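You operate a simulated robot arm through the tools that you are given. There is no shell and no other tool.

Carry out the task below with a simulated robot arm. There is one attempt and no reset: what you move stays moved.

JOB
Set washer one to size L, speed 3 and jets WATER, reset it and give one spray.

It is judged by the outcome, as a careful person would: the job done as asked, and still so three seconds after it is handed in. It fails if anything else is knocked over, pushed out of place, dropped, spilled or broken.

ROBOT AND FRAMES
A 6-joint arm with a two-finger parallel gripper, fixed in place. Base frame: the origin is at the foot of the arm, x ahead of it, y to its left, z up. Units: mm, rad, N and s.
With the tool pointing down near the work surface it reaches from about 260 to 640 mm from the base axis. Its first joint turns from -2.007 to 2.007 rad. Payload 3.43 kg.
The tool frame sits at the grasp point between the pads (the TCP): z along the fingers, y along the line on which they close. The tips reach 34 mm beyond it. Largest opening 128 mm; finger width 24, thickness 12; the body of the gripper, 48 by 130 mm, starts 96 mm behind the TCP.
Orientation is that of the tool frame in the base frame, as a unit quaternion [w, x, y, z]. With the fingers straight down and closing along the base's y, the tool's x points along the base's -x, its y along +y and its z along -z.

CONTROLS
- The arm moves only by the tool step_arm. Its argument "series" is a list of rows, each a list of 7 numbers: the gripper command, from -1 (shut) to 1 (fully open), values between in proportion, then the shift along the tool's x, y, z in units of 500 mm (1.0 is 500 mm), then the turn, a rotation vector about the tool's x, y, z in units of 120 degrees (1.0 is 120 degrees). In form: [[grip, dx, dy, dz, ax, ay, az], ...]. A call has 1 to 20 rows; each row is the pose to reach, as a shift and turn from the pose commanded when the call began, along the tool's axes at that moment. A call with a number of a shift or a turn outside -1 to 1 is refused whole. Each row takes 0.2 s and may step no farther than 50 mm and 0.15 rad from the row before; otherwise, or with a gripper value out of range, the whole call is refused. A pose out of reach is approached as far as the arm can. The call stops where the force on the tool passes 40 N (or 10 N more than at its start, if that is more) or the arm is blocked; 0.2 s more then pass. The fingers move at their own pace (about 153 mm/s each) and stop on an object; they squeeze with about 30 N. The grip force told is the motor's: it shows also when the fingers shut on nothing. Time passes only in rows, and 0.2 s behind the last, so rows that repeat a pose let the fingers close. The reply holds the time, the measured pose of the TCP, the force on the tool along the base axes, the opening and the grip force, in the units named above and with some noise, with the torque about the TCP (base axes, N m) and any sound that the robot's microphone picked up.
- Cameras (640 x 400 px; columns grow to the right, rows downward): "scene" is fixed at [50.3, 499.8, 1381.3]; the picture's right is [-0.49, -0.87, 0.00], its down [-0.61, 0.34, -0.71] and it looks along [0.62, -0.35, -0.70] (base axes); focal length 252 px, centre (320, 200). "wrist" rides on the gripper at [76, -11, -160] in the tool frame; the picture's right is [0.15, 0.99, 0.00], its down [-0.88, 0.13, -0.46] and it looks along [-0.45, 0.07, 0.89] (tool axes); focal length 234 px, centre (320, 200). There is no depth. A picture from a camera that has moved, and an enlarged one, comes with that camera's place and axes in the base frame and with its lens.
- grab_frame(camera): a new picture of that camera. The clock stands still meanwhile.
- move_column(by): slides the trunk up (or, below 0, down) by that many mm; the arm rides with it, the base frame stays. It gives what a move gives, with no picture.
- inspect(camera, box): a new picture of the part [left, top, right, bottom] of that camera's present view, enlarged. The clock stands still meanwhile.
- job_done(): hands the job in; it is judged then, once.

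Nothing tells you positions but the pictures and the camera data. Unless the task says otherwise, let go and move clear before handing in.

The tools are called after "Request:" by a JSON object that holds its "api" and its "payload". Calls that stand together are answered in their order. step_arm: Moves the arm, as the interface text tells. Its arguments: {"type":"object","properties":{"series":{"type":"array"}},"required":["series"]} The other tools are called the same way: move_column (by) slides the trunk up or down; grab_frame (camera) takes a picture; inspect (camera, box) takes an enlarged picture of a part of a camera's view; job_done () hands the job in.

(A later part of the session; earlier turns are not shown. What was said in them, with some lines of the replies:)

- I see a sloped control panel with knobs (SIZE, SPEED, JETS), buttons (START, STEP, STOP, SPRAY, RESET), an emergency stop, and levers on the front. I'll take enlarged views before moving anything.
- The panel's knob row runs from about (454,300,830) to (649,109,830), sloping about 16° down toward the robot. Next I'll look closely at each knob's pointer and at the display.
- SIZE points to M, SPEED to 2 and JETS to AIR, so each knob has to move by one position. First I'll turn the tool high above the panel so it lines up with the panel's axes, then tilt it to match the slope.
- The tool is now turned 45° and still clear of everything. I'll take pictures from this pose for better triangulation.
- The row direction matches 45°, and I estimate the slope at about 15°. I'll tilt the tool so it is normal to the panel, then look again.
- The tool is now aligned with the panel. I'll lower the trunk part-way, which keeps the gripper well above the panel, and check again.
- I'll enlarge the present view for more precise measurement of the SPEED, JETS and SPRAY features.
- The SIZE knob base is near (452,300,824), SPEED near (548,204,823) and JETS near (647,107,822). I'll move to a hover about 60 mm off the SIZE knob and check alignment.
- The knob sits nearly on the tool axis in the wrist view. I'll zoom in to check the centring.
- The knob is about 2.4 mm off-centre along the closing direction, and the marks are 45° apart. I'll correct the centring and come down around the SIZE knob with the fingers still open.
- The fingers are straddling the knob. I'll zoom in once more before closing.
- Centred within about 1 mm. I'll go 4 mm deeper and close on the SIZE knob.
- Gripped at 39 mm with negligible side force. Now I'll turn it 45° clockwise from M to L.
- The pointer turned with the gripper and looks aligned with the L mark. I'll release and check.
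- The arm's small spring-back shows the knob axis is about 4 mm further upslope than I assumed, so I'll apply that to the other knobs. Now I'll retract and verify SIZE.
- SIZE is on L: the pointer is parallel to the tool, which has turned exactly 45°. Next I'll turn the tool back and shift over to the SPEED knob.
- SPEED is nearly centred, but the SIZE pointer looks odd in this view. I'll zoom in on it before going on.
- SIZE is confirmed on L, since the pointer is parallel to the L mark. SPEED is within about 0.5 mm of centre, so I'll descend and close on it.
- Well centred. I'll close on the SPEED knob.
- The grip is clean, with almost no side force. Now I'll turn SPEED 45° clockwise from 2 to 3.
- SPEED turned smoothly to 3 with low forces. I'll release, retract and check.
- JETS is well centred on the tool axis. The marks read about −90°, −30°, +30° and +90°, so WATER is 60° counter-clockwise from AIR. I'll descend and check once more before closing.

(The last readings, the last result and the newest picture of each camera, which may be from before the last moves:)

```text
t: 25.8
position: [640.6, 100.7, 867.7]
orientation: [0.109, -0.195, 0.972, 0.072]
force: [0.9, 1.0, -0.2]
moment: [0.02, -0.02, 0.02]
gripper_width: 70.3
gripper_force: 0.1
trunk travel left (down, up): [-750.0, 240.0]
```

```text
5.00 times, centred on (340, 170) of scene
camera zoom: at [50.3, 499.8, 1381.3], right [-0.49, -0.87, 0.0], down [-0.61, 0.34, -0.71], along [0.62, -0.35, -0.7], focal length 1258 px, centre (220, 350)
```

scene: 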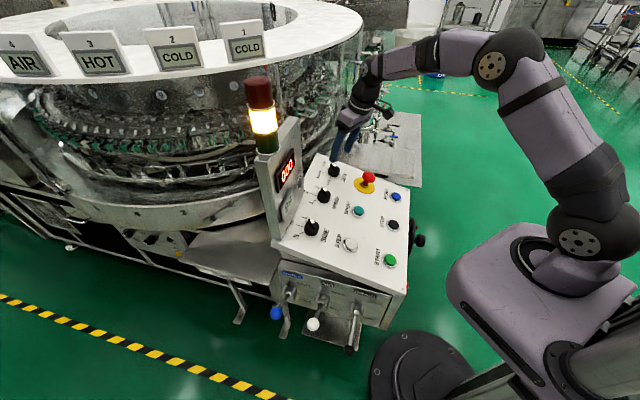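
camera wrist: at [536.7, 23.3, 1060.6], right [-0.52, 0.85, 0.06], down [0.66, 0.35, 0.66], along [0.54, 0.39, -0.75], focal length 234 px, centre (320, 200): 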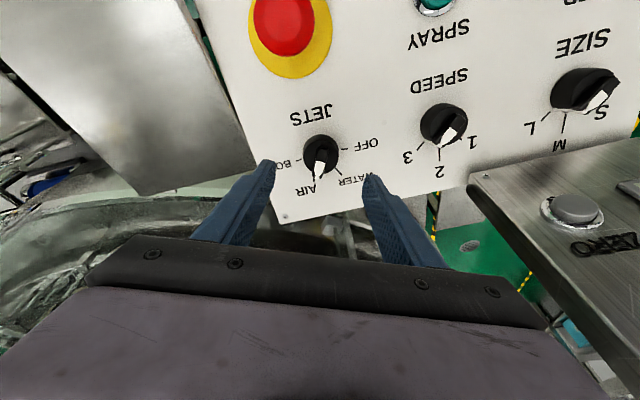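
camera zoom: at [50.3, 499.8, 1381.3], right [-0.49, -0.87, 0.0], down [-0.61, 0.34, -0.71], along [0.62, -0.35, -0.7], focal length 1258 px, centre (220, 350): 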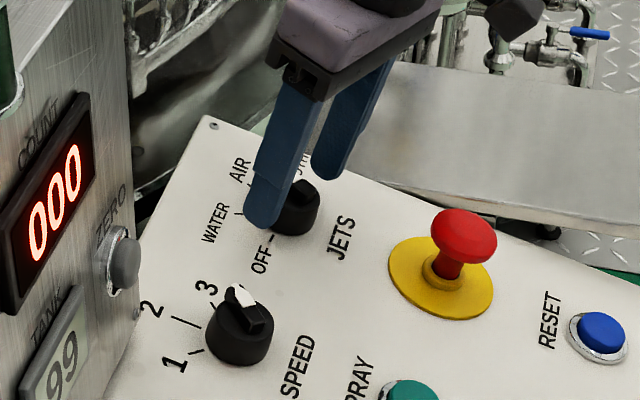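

Closing on the JETS knob and turning it 60° counter-clockwise, toward WATER.

Request:
{"api": "step_arm", "payload": {"series": [[-0.2, 0, 0, 0.002, 0, 0, 0], [-0.4, 0, 0, 0.002, 0, 0, 0], [-1, 0, 0, 0.002, 0, 0, 0], [-1, 0, 0, 0.002, 0, 0, 0], [-1, 0, 0, 0.002, 0, 0, 0]]}}

Request:
{"api": "step_arm", "payload": {"series": [[-1, 0, 0, 0, 0, 0, -0.05], [-1, 0, 0, 0, 0, 0, -0.1], [-1, 0, 0, 0, 0, 0, -0.15], [-1, 0, 0, 0, 0, 0, -0.2], [-1, 0, 0, 0, 0, 0, -0.25], [-1, 0, 0, 0, 0, 0, -0.3], [-1, 0, 0, 0, 0, 0, -0.35], [-1, 0, 0, 0, 0, 0, -0.4], [-1, 0, 0, 0, 0, 0, -0.45], [-1, 0, 0, 0, 0, 0, -0.5], [-1, 0, 0, 0, 0, 0, -0.5]]}}

Request:
{"api": "inspect", "payload": {"camera": "wrist", "box": [240, 100, 400, 230]}}

Request:
{"api": "inspect", "payload": {"camera": "scene", "box": [290, 130, 390, 210]}}

```text
t: 26.9
position: [640.1, 101.9, 866.1]
orientation: [0.107, -0.194, 0.972, 0.073]
force: [-1.3, 3.8, 1.5]
moment: [0.24, 0.09, 0.03]
gripper_width: 38.8
gripper_force: 45.1
trunk travel left (down, up): [-750.0, 240.0]
```

```text
t: 29.4
position: [638.9, 103.5, 866.8]
orientation: [0.13, -0.655, 0.745, 0.008]
force: [-8.3, 12.0, 1.3]
moment: [0.18, 0.35, 0.07]
gripper_width: 38.9
gripper_force: 44.8
trunk travel left (down, up): [-750.0, 240.0]
```

```text
3.08 times, centred on (320, 165) of wrist
camera zoom: at [613.2, -1.4, 1007.2], right [-0.98, 0.0, -0.19], down [-0.11, 0.79, 0.6], along [0.15, 0.61, -0.78], focal length 720 px, centre (320, 308)
```

zoom: 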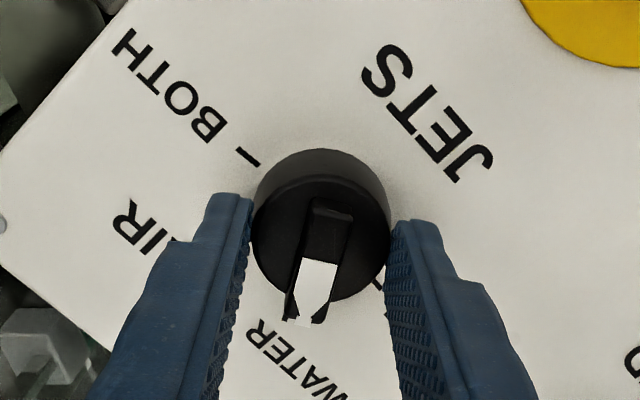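

```text
5.00 times, centred on (340, 170) of scene
camera zoom: at [50.3, 499.8, 1381.3], right [-0.49, -0.87, 0.0], down [-0.61, 0.34, -0.71], along [0.62, -0.35, -0.7], focal length 1258 px, centre (220, 350)
```

zoom: 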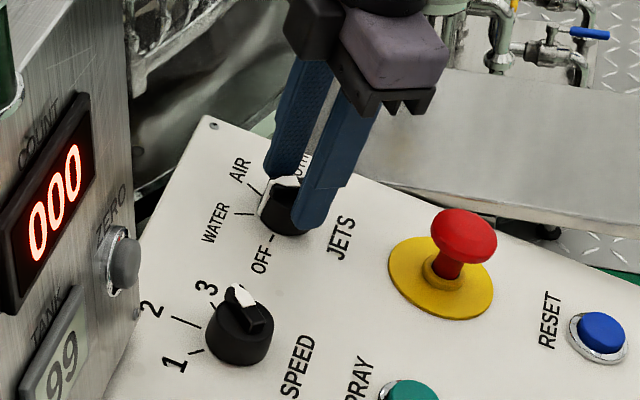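

The knob turned with the gripper. I'll release, retract and verify it reads WATER.

Request:
{"api": "step_arm", "payload": {"series": [[-0.2, 0, 0, 0, 0, 0, 0], [0.0, 0, 0, 0, 0, 0, 0], [0.1, 0, 0, -0.03, 0, 0, 0], [0.2, 0, 0, -0.06, 0, 0, 0], [0.2, 0, 0, -0.09, 0, 0, 0], [0.2, 0, 0, -0.12, 0, 0, 0], [0.2, 0, 0, -0.12, 0, 0, 0]]}}

Request:
{"api": "inspect", "payload": {"camera": "wrist", "box": [260, 100, 380, 220]}}

Request:
{"api": "inspect", "payload": {"camera": "scene", "box": [290, 130, 390, 210]}}

```text
t: 30.9
position: [628.8, 91.0, 925.3]
orientation: [0.131, -0.654, 0.745, 0.009]
force: [0.0, 0.1, -0.3]
moment: [0.05, -0.03, 0.01]
gripper_width: 76.9
gripper_force: 0.1
trunk travel left (down, up): [-750.0, 240.0]
```

```text
3.33 times, centred on (320, 160) of wrist
camera zoom: at [603.7, -14.0, 1065.1], right [-0.98, 0.0, -0.19], down [-0.11, 0.79, 0.6], along [0.15, 0.61, -0.78], focal length 781 px, centre (320, 333)
```

zoom: 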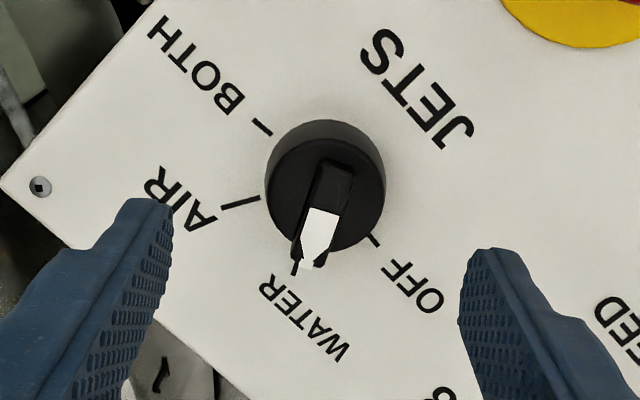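

```text
5.00 times, centred on (340, 170) of scene
camera zoom: at [50.3, 499.8, 1381.3], right [-0.49, -0.87, 0.0], down [-0.61, 0.34, -0.71], along [0.62, -0.35, -0.7], focal length 1258 px, centre (220, 350)
```

zoom: 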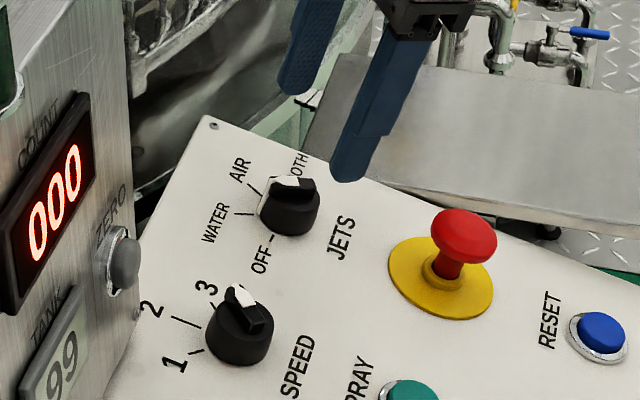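

The JETS pointer is parallel to the WATER mark. All three knobs are set, so I'll rise, realign the tool with the panel, shut the fingers and travel high over the E-stop to above RESET.

Request:
{"api": "step_arm", "payload": {"series": [[0.2, 0, 0, -0.04, 0, 0, 0], [0.2, 0, 0, -0.08, 0, 0, 0], [0, 0, 0, -0.1, 0, 0, 0.0625], [-0.5, 0, 0, -0.1, 0, 0, 0.125], [-1, 0, 0, -0.1, 0, 0, 0.1875], [-1, 0, 0, -0.1, 0, 0, 0.25], [-1, 0, 0, -0.1, 0, 0, 0.3125], [-1, 0, 0, -0.1, 0, 0, 0.3125]]}}

Request:
{"api": "step_arm", "payload": {"series": [[-1, 0.06, 0, 0, 0, 0, 0], [-1, 0.12, 0, 0, 0, 0, 0], [-1, 0.18, 0, 0, 0, 0, 0], [-1, 0.24, 0, 0, 0, 0, 0], [-1, 0.3, 0, 0, 0, 0, 0], [-1, 0.36, 0, 0, 0, 0, 0], [-1, 0.42, 0, 0, 0, 0, 0], [-1, 0.48, 0, 0, 0, 0, 0], [-1, 0.48, 0, 0, 0, 0, 0]]}}

Request:
{"api": "grab_frame", "payload": {"camera": "wrist"}}

Request:
{"api": "grab_frame", "payload": {"camera": "scene"}}

```text
t: 32.8
position: [620.3, 81.4, 972.8]
orientation: [0.12, -0.378, 0.916, 0.05]
force: [-0.1, -0.2, -0.9]
moment: [0.0, 0.01, -0.05]
gripper_width: 0.1
gripper_force: 30.3
trunk travel left (down, up): [-750.0, 240.0]
```

```text
t: 34.8
position: [455.7, -82.1, 909.3]
orientation: [0.121, -0.38, 0.916, 0.05]
force: [-0.1, -1.0, -0.4]
moment: [0.03, -0.01, 0.0]
gripper_width: 0.0
gripper_force: 30.6
trunk travel left (down, up): [-750.0, 240.0]
```

```text
taken
camera wrist: at [383.4, -171.1, 1044.4], right [-0.8, 0.6, -0.04], down [0.43, 0.61, 0.67], along [0.42, 0.52, -0.74], focal length 234 px, centre (320, 200)
```

wrist: 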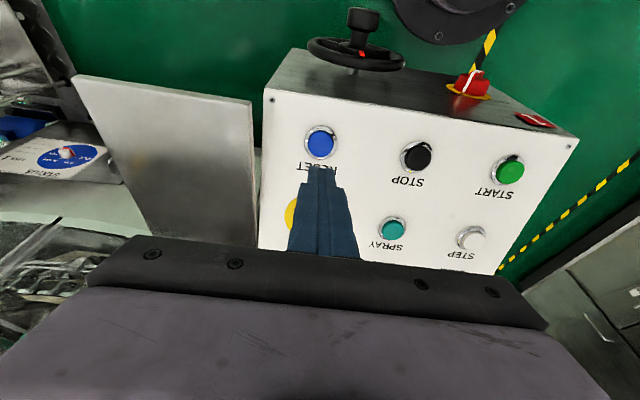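

```text
taken
```

scene: 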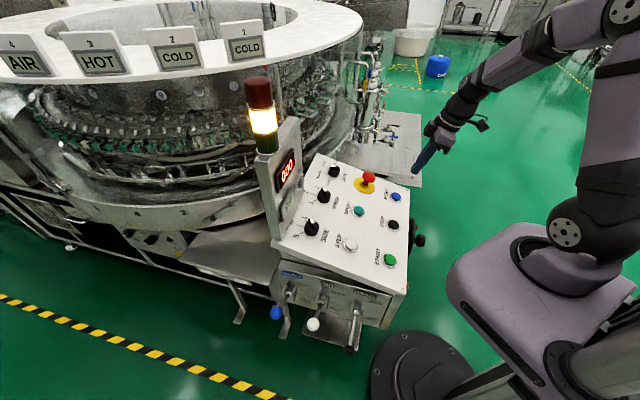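

RESET lies almost on the tool axis. Before pressing, I'll look closer at it and at the other box that has come into view at the left.

Request:
{"api": "inspect", "payload": {"camera": "wrist", "box": [0, 60, 160, 220]}}

Request:
{"api": "inspect", "payload": {"camera": "wrist", "box": [260, 80, 380, 260]}}

Request:
{"api": "inspect", "payload": {"camera": "wrist", "box": [420, 40, 600, 160]}}

```text
2.50 times, centred on (80, 140) of wrist
camera zoom: at [383.4, -171.1, 1044.4], right [-0.8, 0.6, -0.04], down [0.43, 0.61, 0.67], along [0.42, 0.52, -0.74], focal length 585 px, centre (920, 350)
```

zoom: 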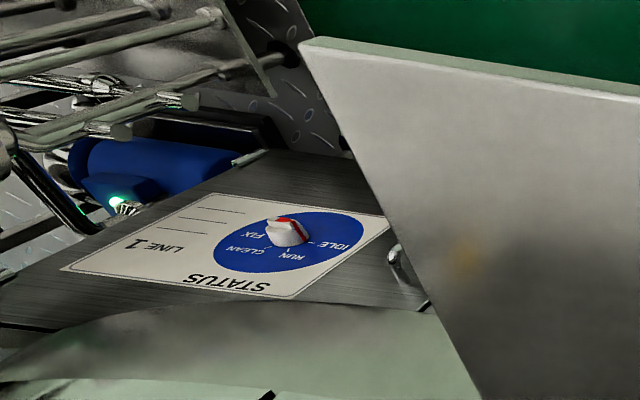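

```text
2.22 times, centred on (320, 170) of wrist
camera zoom: at [383.4, -171.1, 1044.4], right [-0.8, 0.6, -0.04], down [0.43, 0.61, 0.67], along [0.42, 0.52, -0.74], focal length 520 px, centre (320, 267)
```

zoom: 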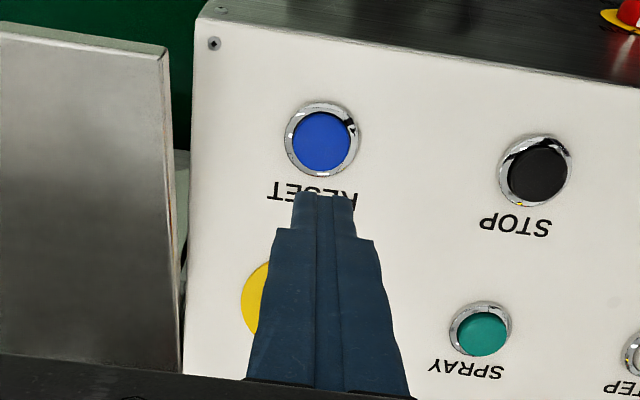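

```text
3.33 times, centred on (510, 100) of wrist
camera zoom: at [383.4, -171.1, 1044.4], right [-0.8, 0.6, -0.04], down [0.43, 0.61, 0.67], along [0.42, 0.52, -0.74], focal length 781 px, centre (-313, 533)
```

zoom: 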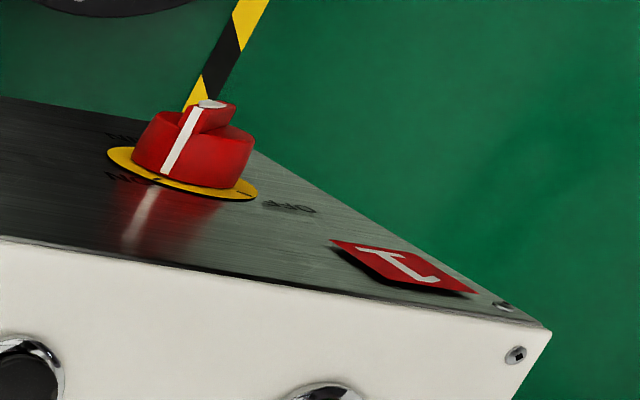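

The isolator carries a "1" plaque, so this is washer one. RESET is about 2 mm off the tool axis. I'll shift slightly and descend part-way to recheck.

Request:
{"api": "step_arm", "payload": {"series": [[-1, 0, 0.003, 0.04, 0, 0, 0], [-1, 0, 0.003, 0.08, 0, 0, 0], [-1, 0, 0.003, 0.12, 0, 0, 0], [-1, 0, 0.003, 0.14, 0, 0, 0], [-1, 0, 0.003, 0.14, 0, 0, 0]]}}

Request:
{"api": "inspect", "payload": {"camera": "wrist", "box": [260, 80, 380, 220]}}

Request:
{"api": "inspect", "payload": {"camera": "scene", "box": [360, 150, 460, 230]}}

```text
t: 36.0
position: [468.3, -67.0, 844.6]
orientation: [0.121, -0.38, 0.916, 0.05]
force: [-0.2, -0.1, -0.2]
moment: [0.01, 0.01, 0.01]
gripper_width: 0.1
gripper_force: 29.7
trunk travel left (down, up): [-750.0, 240.0]
```

```text
2.86 times, centred on (320, 150) of wrist
camera zoom: at [395.5, -157.7, 977.4], right [-0.8, 0.6, -0.04], down [0.42, 0.61, 0.67], along [0.42, 0.52, -0.74], focal length 669 px, centre (320, 343)
```

zoom: 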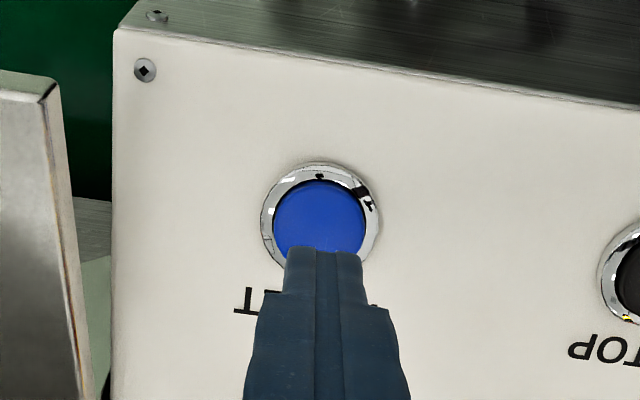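

```text
5.00 times, centred on (410, 190) of scene
camera zoom: at [50.3, 499.8, 1381.3], right [-0.49, -0.87, 0.0], down [-0.61, 0.34, -0.71], along [0.62, -0.35, -0.7], focal length 1258 px, centre (-130, 250)
```

zoom: 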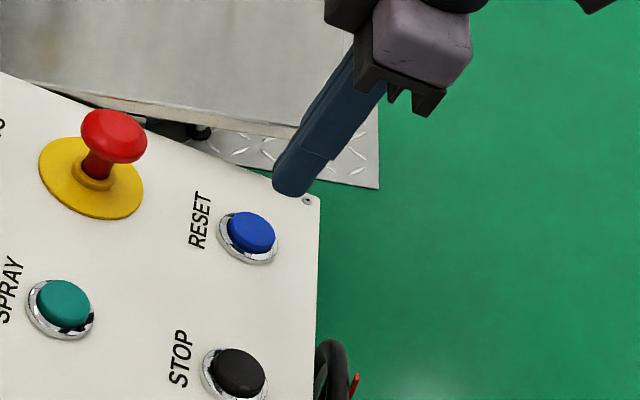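

RESET is within 2 mm of the axis. I'll correct that and approach close to the cap before pressing.

Request:
{"api": "step_arm", "payload": {"series": [[-1, 0.003, 0.001, 0.02, 0, 0, 0], [-1, 0.003, 0.001, 0.036, 0, 0, 0], [-1, 0.003, 0.001, 0.048, 0, 0, 0], [-1, 0.003, 0.001, 0.048, 0, 0, 0]]}}

Request:
{"api": "inspect", "payload": {"camera": "wrist", "box": [260, 100, 380, 220]}}

Request:
{"api": "inspect", "payload": {"camera": "scene", "box": [360, 150, 460, 230]}}

```text
t: 37.0
position: [470.4, -66.0, 818.5]
orientation: [0.121, -0.38, 0.916, 0.049]
force: [-0.1, 0.0, -0.1]
moment: [0.01, 0.0, -0.02]
gripper_width: 0.0
gripper_force: 29.7
trunk travel left (down, up): [-750.0, 240.0]
```

```text
3.33 times, centred on (320, 160) of wrist
camera zoom: at [398.8, -154.0, 954.1], right [-0.8, 0.6, -0.04], down [0.43, 0.61, 0.67], along [0.42, 0.52, -0.74], focal length 781 px, centre (320, 333)
```

zoom: 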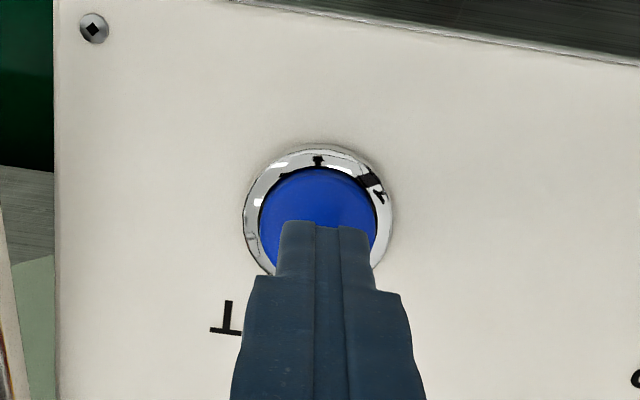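

```text
5.00 times, centred on (410, 190) of scene
camera zoom: at [50.3, 499.8, 1381.3], right [-0.49, -0.87, 0.0], down [-0.61, 0.34, -0.71], along [0.62, -0.35, -0.7], focal length 1258 px, centre (-130, 250)
```

zoom: 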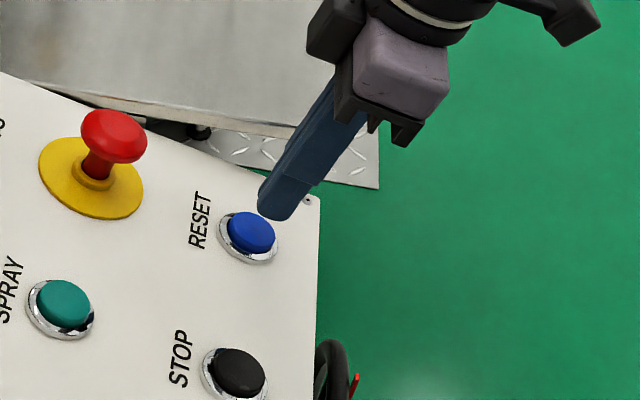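

The fingertip is about 20 mm above the panel over RESET. I'll ease down in small steps and watch the force.

Request:
{"api": "step_arm", "payload": {"series": [[-1, 0, 0, 0.006, 0, 0, 0], [-1, 0, 0, 0.01, 0, 0, 0], [-1, 0, 0, 0.014, 0, 0, 0], [-1, 0, 0, 0.014, 0, 0, 0]]}}

```text
t: 38.0
position: [472.6, -64.5, 813.1]
orientation: [0.12, -0.379, 0.916, 0.05]
force: [0.2, 0.5, 0.7]
moment: [-0.01, -0.02, -0.02]
gripper_width: 0.0
gripper_force: 29.7
trunk travel left (down, up): [-750.0, 240.0]
```

Request:
{"api": "step_arm", "payload": {"series": [[-1, 0, 0, 0.003, 0, 0, 0], [-1, 0, 0, 0.006, 0, 0, 0], [-1, 0, 0, 0.009, 0, 0, 0], [-1, 0, 0, 0.009, 0, 0, 0]]}}

Request:
{"api": "inspect", "payload": {"camera": "scene", "box": [360, 150, 460, 230]}}

```text
t: 39.0
position: [472.7, -64.3, 807.8]
orientation: [0.121, -0.38, 0.916, 0.05]
force: [-0.3, -0.7, 0.6]
moment: [0.02, -0.02, 0.01]
gripper_width: 0.0
gripper_force: 29.7
trunk travel left (down, up): [-750.0, 240.0]
```

```text
5.00 times, centred on (410, 190) of scene
camera zoom: at [50.3, 499.8, 1381.3], right [-0.49, -0.87, 0.0], down [-0.61, 0.34, -0.71], along [0.62, -0.35, -0.7], focal length 1258 px, centre (-130, 250)
```

zoom: 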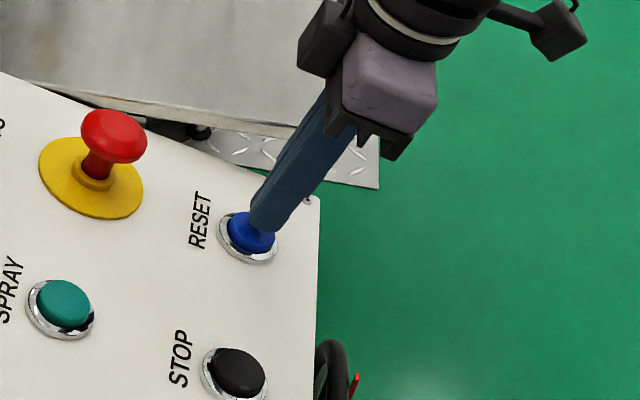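

The fingertip is just above the RESET cap with no contact force yet. Continuing slowly.

Request:
{"api": "step_arm", "payload": {"series": [[-1, 0, 0, 0.003, 0, 0, 0], [-1, 0, 0, 0.006, 0, 0, 0], [-1, 0, 0, 0.009, 0, 0, 0]]}}

```text
t: 39.8
position: [474.7, -62.3, 804.4]
orientation: [0.121, -0.38, 0.916, 0.05]
force: [0.4, 0.7, 0.9]
moment: [-0.01, -0.01, 0.0]
gripper_width: 0.0
gripper_force: 30.1
trunk travel left (down, up): [-750.0, 240.0]
```

Request:
{"api": "step_arm", "payload": {"series": [[-1, 0, 0, 0.003, 0, 0, 0], [-1, 0, 0, 0.006, 0, 0, 0], [-1, 0, 0, 0.008, 0, 0, 0]]}}

Request:
{"api": "inspect", "payload": {"camera": "scene", "box": [380, 170, 430, 210]}}

Request:
{"api": "inspect", "payload": {"camera": "wrist", "box": [260, 100, 380, 220]}}

```text
t: 40.5
position: [474.2, -61.5, 799.3]
orientation: [0.121, -0.379, 0.916, 0.05]
force: [0.0, 0.5, 0.2]
moment: [-0.01, -0.01, -0.01]
gripper_width: 0.1
gripper_force: 30.1
trunk travel left (down, up): [-750.0, 240.0]
```

```text
10.00 times, centred on (405, 190) of scene
camera zoom: at [50.3, 499.8, 1381.3], right [-0.49, -0.87, 0.0], down [-0.61, 0.34, -0.71], along [0.62, -0.35, -0.7], focal length 2515 px, centre (-530, 300)
```

zoom: 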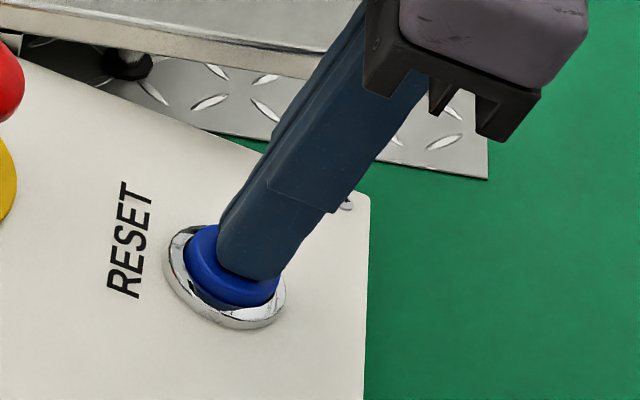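

```text
3.33 times, centred on (320, 160) of wrist
camera zoom: at [402.4, -150.3, 934.5], right [-0.8, 0.6, -0.04], down [0.43, 0.61, 0.67], along [0.42, 0.52, -0.74], focal length 781 px, centre (320, 333)
```

zoom: 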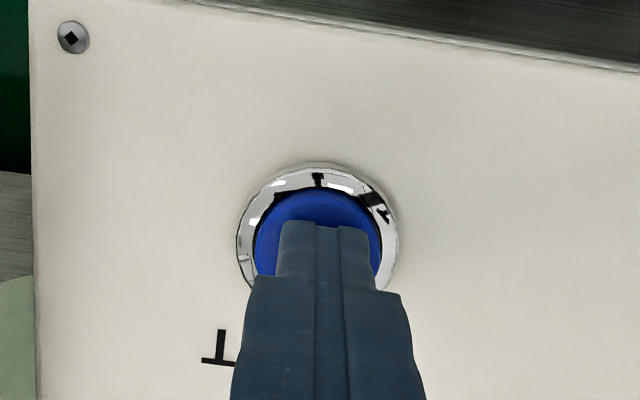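

Request:
{"api": "step_arm", "payload": {"series": [[-1, 0, 0, 0.003, 0, 0, 0], [-1, 0, 0, 0.006, 0, 0, 0], [-1, 0, 0, 0.008, 0, 0, 0]]}}

```text
t: 41.4
position: [474.7, -61.3, 796.3]
orientation: [0.121, -0.379, 0.916, 0.05]
force: [0.0, 0.1, 3.7]
moment: [0.03, -0.01, -0.05]
gripper_width: 0.0
gripper_force: 30.2
trunk travel left (down, up): [-750.0, 240.0]
heard: click
```

I felt contact at 3.7 N and heard a click, so RESET appears pressed. I'll check the panel state.

Request:
{"api": "inspect", "payload": {"camera": "scene", "box": [230, 60, 430, 220]}}

Request:
{"api": "inspect", "payload": {"camera": "scene", "box": [380, 170, 430, 210]}}

```text
2.50 times, centred on (330, 140) of scene
camera zoom: at [50.3, 499.8, 1381.3], right [-0.49, -0.87, 0.0], down [-0.61, 0.34, -0.71], along [0.62, -0.35, -0.7], focal length 629 px, centre (295, 350)
```

zoom: 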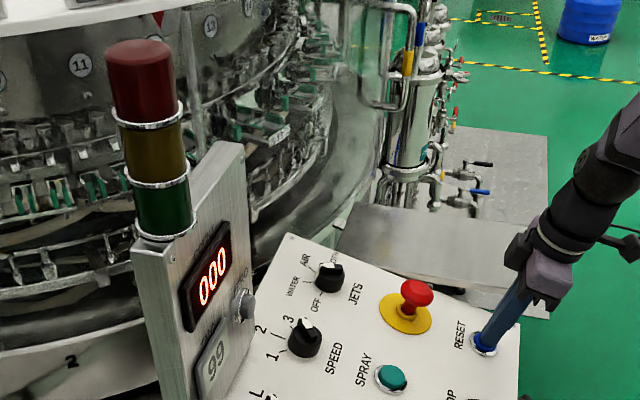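

```text
10.00 times, centred on (405, 190) of scene
camera zoom: at [50.3, 499.8, 1381.3], right [-0.49, -0.87, 0.0], down [-0.61, 0.34, -0.71], along [0.62, -0.35, -0.7], focal length 2515 px, centre (-530, 300)
```

zoom: 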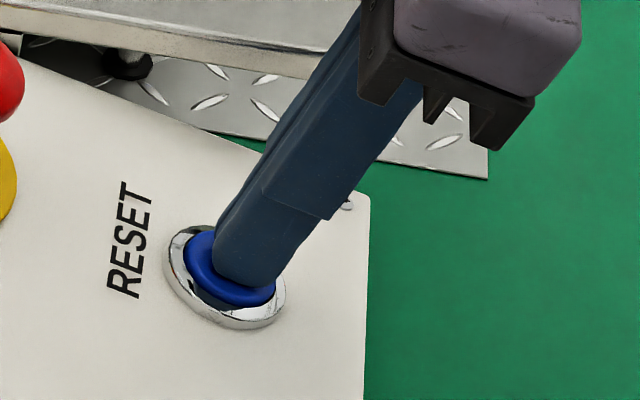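

The amber beacon has gone out, so the reset registered. I'll retract straight off RESET, then go around the E-stop, over STOP and up to a hover above SPRAY.

Request:
{"api": "step_arm", "payload": {"series": [[-1, 0, 0, -0.01, 0, 0, 0], [-1, 0, 0, -0.04, 0, 0, 0], [-1, 0, 0, -0.08, 0, 0, 0], [-1, 0, 0, -0.12, 0, 0, 0], [-1, 0, 0.05, -0.12, 0, 0, 0], [-1, 0, 0.1, -0.12, 0, 0, 0], [-1, 0, 0.16, -0.12, 0, 0, 0], [-1, 0, 0.22, -0.12, 0, 0, 0], [-1, 0, 0.273, -0.12, 0, 0, 0], [-1, -0.06, 0.273, -0.124, 0, 0, 0], [-1, -0.12, 0.273, -0.127, 0, 0, 0], [-1, -0.18, 0.273, -0.13, 0, 0, 0], [-1, -0.239, 0.273, -0.131, 0, 0, 0], [-1, -0.239, 0.273, -0.131, 0, 0, 0]]}}

Request:
{"api": "grab_frame", "payload": {"camera": "wrist"}}

Request:
{"api": "inspect", "payload": {"camera": "wrist", "box": [260, 80, 380, 220]}}

Request:
{"api": "inspect", "payload": {"camera": "scene", "box": [240, 60, 440, 240]}}

```text
t: 44.4
position: [447.6, 105.6, 891.4]
orientation: [0.121, -0.38, 0.916, 0.05]
force: [-0.6, -0.1, -0.5]
moment: [0.01, 0.0, 0.03]
gripper_width: 0.2
gripper_force: 30.1
trunk travel left (down, up): [-750.0, 240.0]
```

```text
taken
camera wrist: at [375.6, 16.8, 1025.9], right [-0.8, 0.6, -0.04], down [0.43, 0.61, 0.67], along [0.42, 0.52, -0.74], focal length 234 px, centre (320, 200)
```

wrist: 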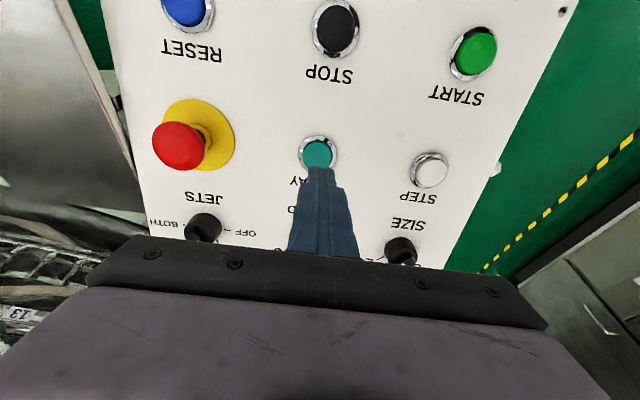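

```text
2.86 times, centred on (320, 150) of wrist
camera zoom: at [375.6, 16.8, 1025.9], right [-0.8, 0.6, -0.04], down [0.43, 0.61, 0.67], along [0.42, 0.52, -0.74], focal length 669 px, centre (320, 343)
```

zoom: 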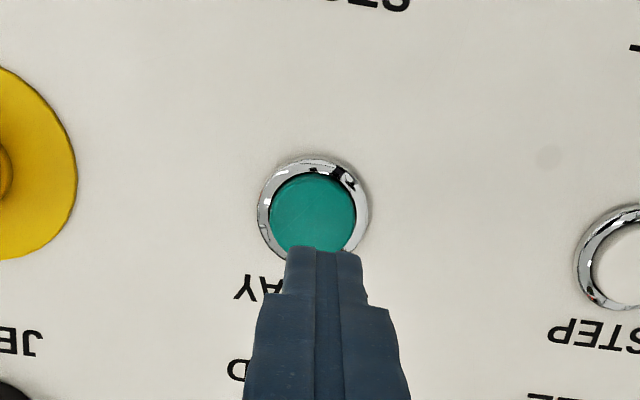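

```text
2.22 times, centred on (340, 150) of scene
camera zoom: at [50.3, 499.8, 1381.3], right [-0.49, -0.87, 0.0], down [-0.61, 0.34, -0.71], along [0.62, -0.35, -0.7], focal length 559 px, centre (276, 311)
```

zoom: 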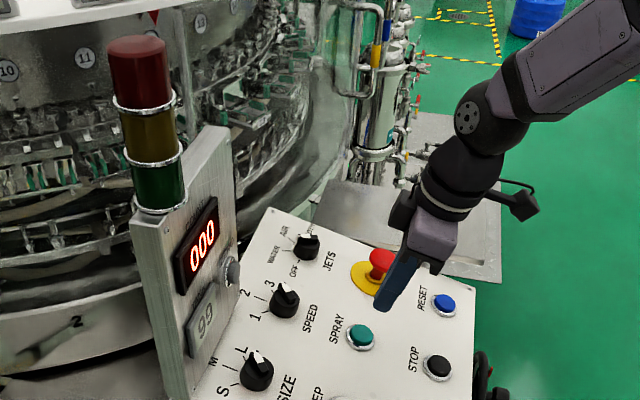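

SPRAY is within about 2 mm of the tool axis. I'll correct and descend to just above the cap.

Request:
{"api": "step_arm", "payload": {"series": [[-1, 0.002, -0.003, 0.03, 0, 0, 0], [-1, 0.002, -0.003, 0.06, 0, 0, 0], [-1, 0.002, -0.003, 0.08, 0, 0, 0], [-1, 0.002, -0.003, 0.094, 0, 0, 0], [-1, 0.002, -0.003, 0.094, 0, 0, 0]]}}

Request:
{"api": "inspect", "payload": {"camera": "wrist", "box": [260, 100, 380, 220]}}

Request:
{"api": "inspect", "payload": {"camera": "scene", "box": [330, 190, 380, 230]}}

```text
t: 45.5
position: [457.9, 113.3, 845.0]
orientation: [0.121, -0.38, 0.916, 0.05]
force: [0.7, -0.2, 0.3]
moment: [-0.04, 0.01, 0.03]
gripper_width: 0.0
gripper_force: 29.9
trunk travel left (down, up): [-750.0, 240.0]
```

```text
3.33 times, centred on (320, 160) of wrist
camera zoom: at [385.6, 23.7, 979.5], right [-0.8, 0.6, -0.04], down [0.43, 0.61, 0.67], along [0.42, 0.52, -0.74], focal length 781 px, centre (320, 333)
```

zoom: 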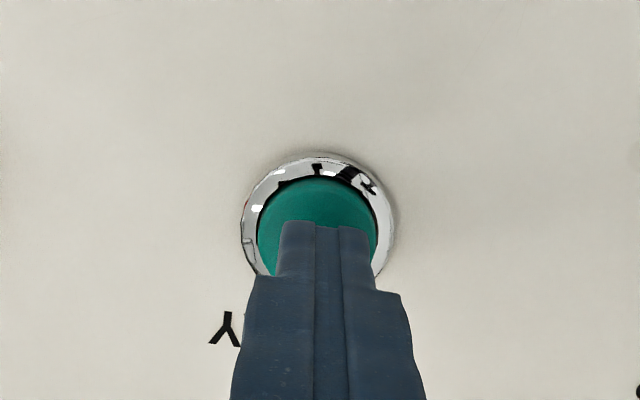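

```text
10.00 times, centred on (355, 210) of scene
camera zoom: at [50.3, 499.8, 1381.3], right [-0.49, -0.87, 0.0], down [-0.61, 0.34, -0.71], along [0.62, -0.35, -0.7], focal length 2515 px, centre (-30, 100)
```

zoom: 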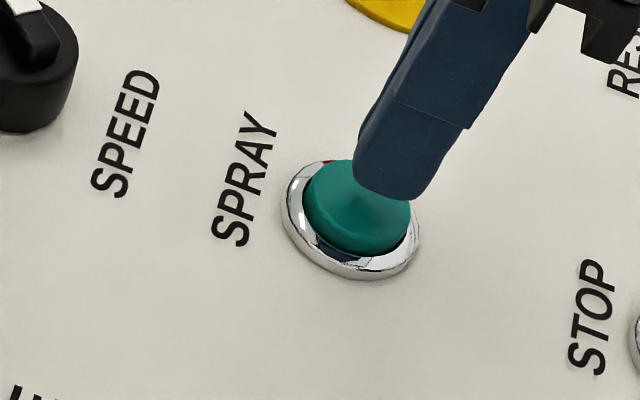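

Aligned over SPRAY. I'll ease down toward contact.

Request:
{"api": "step_arm", "payload": {"series": [[-1, 0, 0, 0.005, 0, 0, 0], [-1, 0, 0, 0.01, 0, 0, 0], [-1, 0, 0, 0.016, 0, 0, 0]]}}

```text
t: 46.4
position: [459.5, 113.6, 837.7]
orientation: [0.121, -0.381, 0.915, 0.05]
force: [-0.8, -0.5, 0.6]
moment: [0.01, -0.01, -0.02]
gripper_width: 0.1
gripper_force: 29.9
trunk travel left (down, up): [-750.0, 240.0]
```

Request:
{"api": "step_arm", "payload": {"series": [[-1, 0, 0, 0.003, 0, 0, 0], [-1, 0, 0, 0.006, 0, 0, 0], [-1, 0, 0, 0.008, 0, 0, 0]]}}

```text
t: 47.1
position: [459.9, 114.0, 833.5]
orientation: [0.121, -0.38, 0.916, 0.05]
force: [-0.4, -0.5, 0.4]
moment: [-0.03, 0.02, 0.02]
gripper_width: 0.0
gripper_force: 29.5
trunk travel left (down, up): [-750.0, 240.0]
```

Request:
{"api": "step_arm", "payload": {"series": [[-1, 0, 0, 0.003, 0, 0, 0], [-1, 0, 0, 0.006, 0, 0, 0], [-1, 0, 0, 0.008, 0, 0, 0]]}}

```text
t: 48.0
position: [460.3, 115.2, 829.1]
orientation: [0.121, -0.381, 0.915, 0.05]
force: [-0.8, 0.0, 0.9]
moment: [0.02, -0.02, -0.04]
gripper_width: 0.0
gripper_force: 30.3
trunk travel left (down, up): [-750.0, 240.0]
```

Request:
{"api": "step_arm", "payload": {"series": [[-1, 0, 0, 0.003, 0, 0, 0], [-1, 0, 0, 0.006, 0, 0, 0], [-1, 0, 0, 0.008, 0, 0, 0]]}}

Request:
{"api": "inspect", "payload": {"camera": "scene", "box": [330, 190, 380, 230]}}

```text
t: 48.8
position: [459.2, 116.3, 826.9]
orientation: [0.123, -0.38, 0.915, 0.049]
force: [-3.2, -3.1, 10.0]
moment: [0.02, 0.07, -0.02]
gripper_width: 0.1
gripper_force: 29.8
trunk travel left (down, up): [-750.0, 240.0]
heard: click
```

```text
10.00 times, centred on (355, 210) of scene
camera zoom: at [50.3, 499.8, 1381.3], right [-0.49, -0.87, 0.0], down [-0.61, 0.34, -0.71], along [0.62, -0.35, -0.7], focal length 2515 px, centre (-30, 100)
```

zoom: 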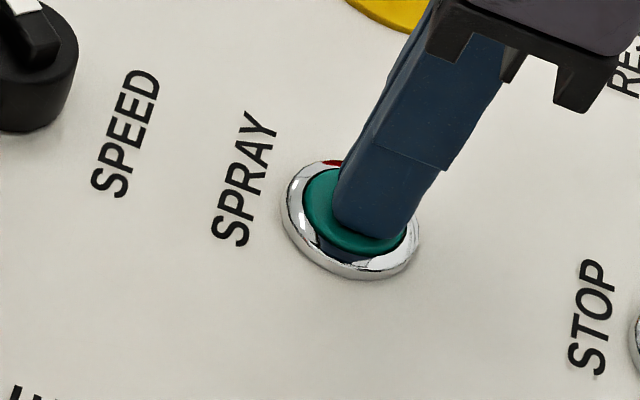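

The SPRAY button clicked under about 10 N. I'll lift straight off and check the state.

Request:
{"api": "step_arm", "payload": {"series": [[-1, 0, 0, -0.02, 0, 0, 0], [-1, 0, 0, -0.06, 0, 0, 0], [-1, 0, 0, -0.1, 0, 0, 0], [-1, 0, 0, -0.16, 0, 0, 0], [-1, 0, 0, -0.22, 0, 0, 0], [-1, 0, 0, -0.22, 0, 0, 0]]}}

Request:
{"api": "grab_frame", "payload": {"camera": "scene"}}

Request:
{"api": "inspect", "payload": {"camera": "scene", "box": [230, 60, 430, 280]}}

Request:
{"api": "grab_frame", "payload": {"camera": "wrist"}}

```text
t: 50.1
position: [439.4, 96.1, 931.5]
orientation: [0.12, -0.38, 0.916, 0.05]
force: [-0.3, -0.7, 0.1]
moment: [-0.03, -0.01, 0.01]
gripper_width: 0.0
gripper_force: 29.5
trunk travel left (down, up): [-750.0, 240.0]
```

```text
taken
```

scene: 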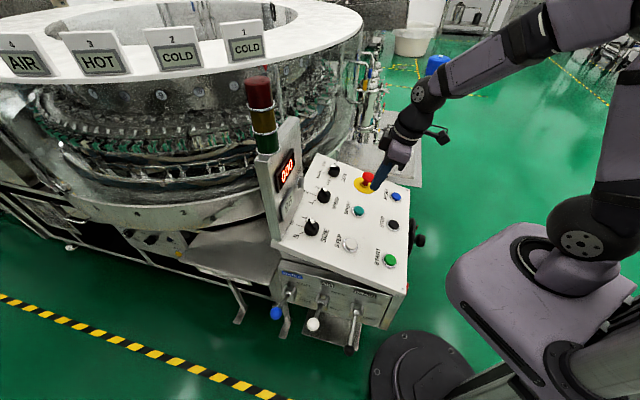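

```text
1.82 times, centred on (330, 170) of scene
camera zoom: at [50.3, 499.8, 1381.3], right [-0.49, -0.87, 0.0], down [-0.61, 0.34, -0.71], along [0.62, -0.35, -0.7], focal length 457 px, centre (302, 254)
```

zoom: 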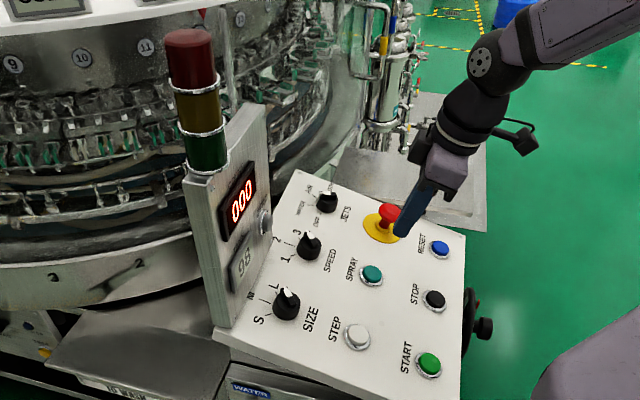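

```text
taken
camera wrist: at [367.7, 7.4, 1066.8], right [-0.8, 0.6, -0.04], down [0.43, 0.61, 0.67], along [0.42, 0.52, -0.74], focal length 234 px, centre (320, 200)
```

wrist: 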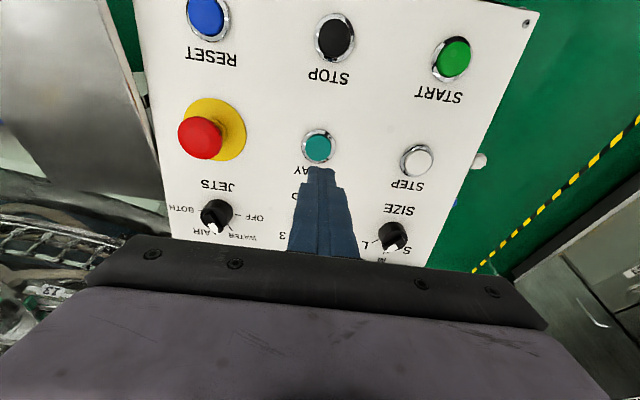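

The TANK readout seems to have changed. I'll zoom in to read it, and check all three knobs one last time.

Request:
{"api": "inspect", "payload": {"camera": "scene", "box": [260, 130, 320, 240]}}

Request:
{"api": "inspect", "payload": {"camera": "scene", "box": [290, 150, 350, 240]}}

Request:
{"api": "inspect", "payload": {"camera": "wrist", "box": [160, 170, 280, 250]}}

```text
3.64 times, centred on (290, 185) of scene
camera zoom: at [50.3, 499.8, 1381.3], right [-0.49, -0.87, 0.0], down [-0.61, 0.34, -0.71], along [0.62, -0.35, -0.7], focal length 915 px, centre (429, 254)
```

zoom: 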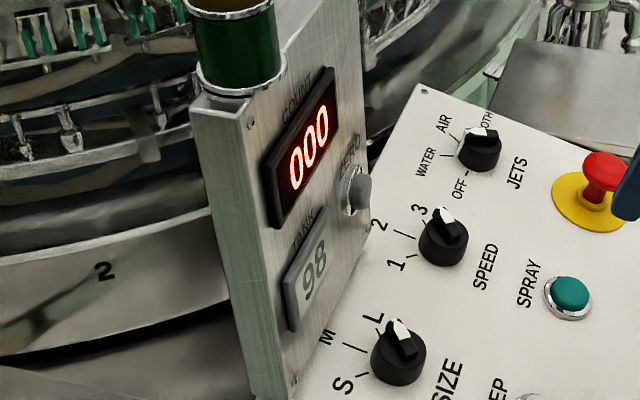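

```text
4.44 times, centred on (320, 195) of scene
camera zoom: at [50.3, 499.8, 1381.3], right [-0.49, -0.87, 0.0], down [-0.61, 0.34, -0.71], along [0.62, -0.35, -0.7], focal length 1118 px, centre (320, 222)
```

zoom: 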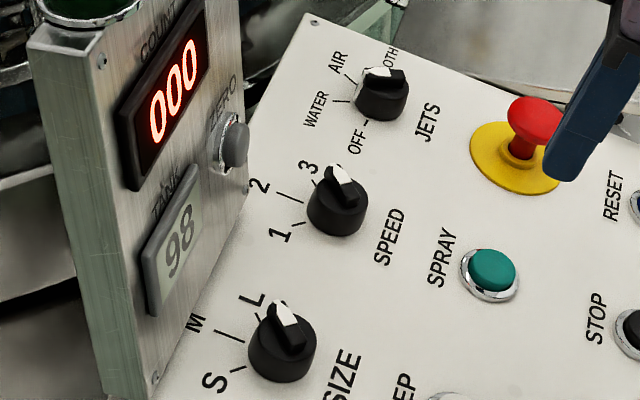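

```text
5.00 times, centred on (220, 210) of wrist
camera zoom: at [367.7, 7.4, 1066.8], right [-0.8, 0.6, -0.04], down [0.43, 0.61, 0.67], along [0.42, 0.52, -0.74], focal length 1171 px, centre (820, 150)
```

zoom: 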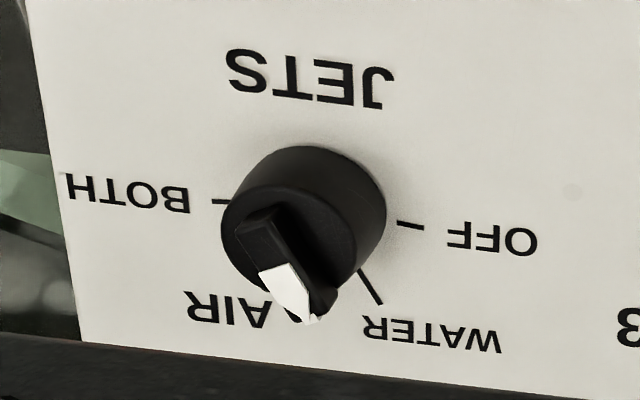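

TANK dropped from 99 to 98, so exactly one spray was given. The knobs read SIZE L, SPEED 3 and JETS WATER, and the amber light is out. I'll raise the trunk to move clear, then do a last check.

Request:
{"api": "move_column", "payload": {"by": 120}}

Request:
{"api": "inspect", "payload": {"camera": "scene", "box": [230, 60, 430, 280]}}

Request:
{"api": "grab_frame", "payload": {"camera": "wrist"}}

```text
t: 51.6
position: [439.6, 94.9, 1051.5]
orientation: [0.12, -0.379, 0.916, 0.05]
force: [-1.0, 0.2, -0.2]
moment: [0.0, -0.01, 0.0]
gripper_width: 0.1
gripper_force: 29.4
trunk travel left (down, up): [-870.0, 120.0]
```

```text
1.82 times, centred on (330, 170) of scene
camera zoom: at [50.3, 499.8, 1381.3], right [-0.49, -0.87, 0.0], down [-0.61, 0.34, -0.71], along [0.62, -0.35, -0.7], focal length 457 px, centre (302, 254)
```

zoom: 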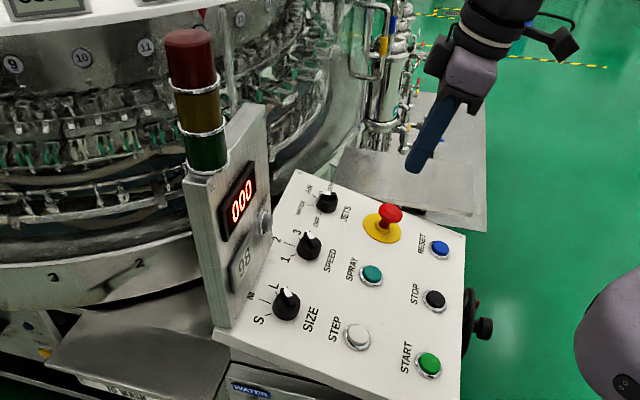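

```text
taken
camera wrist: at [367.8, 7.5, 1186.6], right [-0.8, 0.6, -0.04], down [0.43, 0.61, 0.67], along [0.42, 0.52, -0.74], focal length 234 px, centre (320, 200)
```

wrist: 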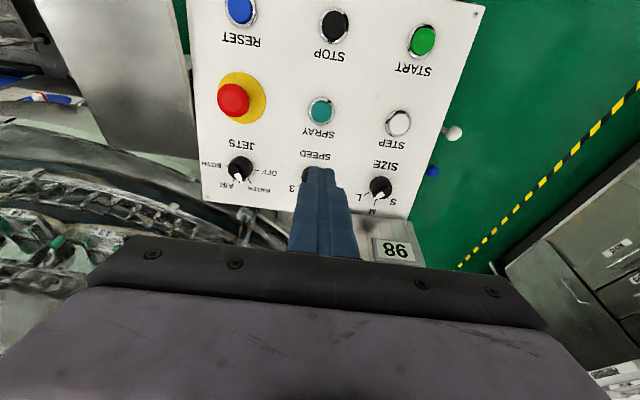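

The arm is clear of the panel. The knobs still read L, 3 and WATER, the reset is done, one spray was given (TANK 98) and nothing else has moved, so I'm handing the job in.

Request:
{"api": "job_done", "payload": {}}

```text
The job is handed in.
```

Washer one is set to size L, speed 3 and jets WATER. I reset it and gave it one spray, then handed the job in with the arm clear of the panel.

- **Settings:** I turned each knob one position (SIZE from M, SPEED from 2, JETS from AIR). In close-up pictures taken after I let go, each pointer lined up with its mark.
- **Reset:** RESET clicked when pressed, and the amber light on the beacon went out.
- **Spray:** SPRAY clicked once, and the TANK display dropped from 99 to 98, so exactly one spray was counted.

I touched nothing else on the machine, and the last pictures showed nothing knocked or moved.
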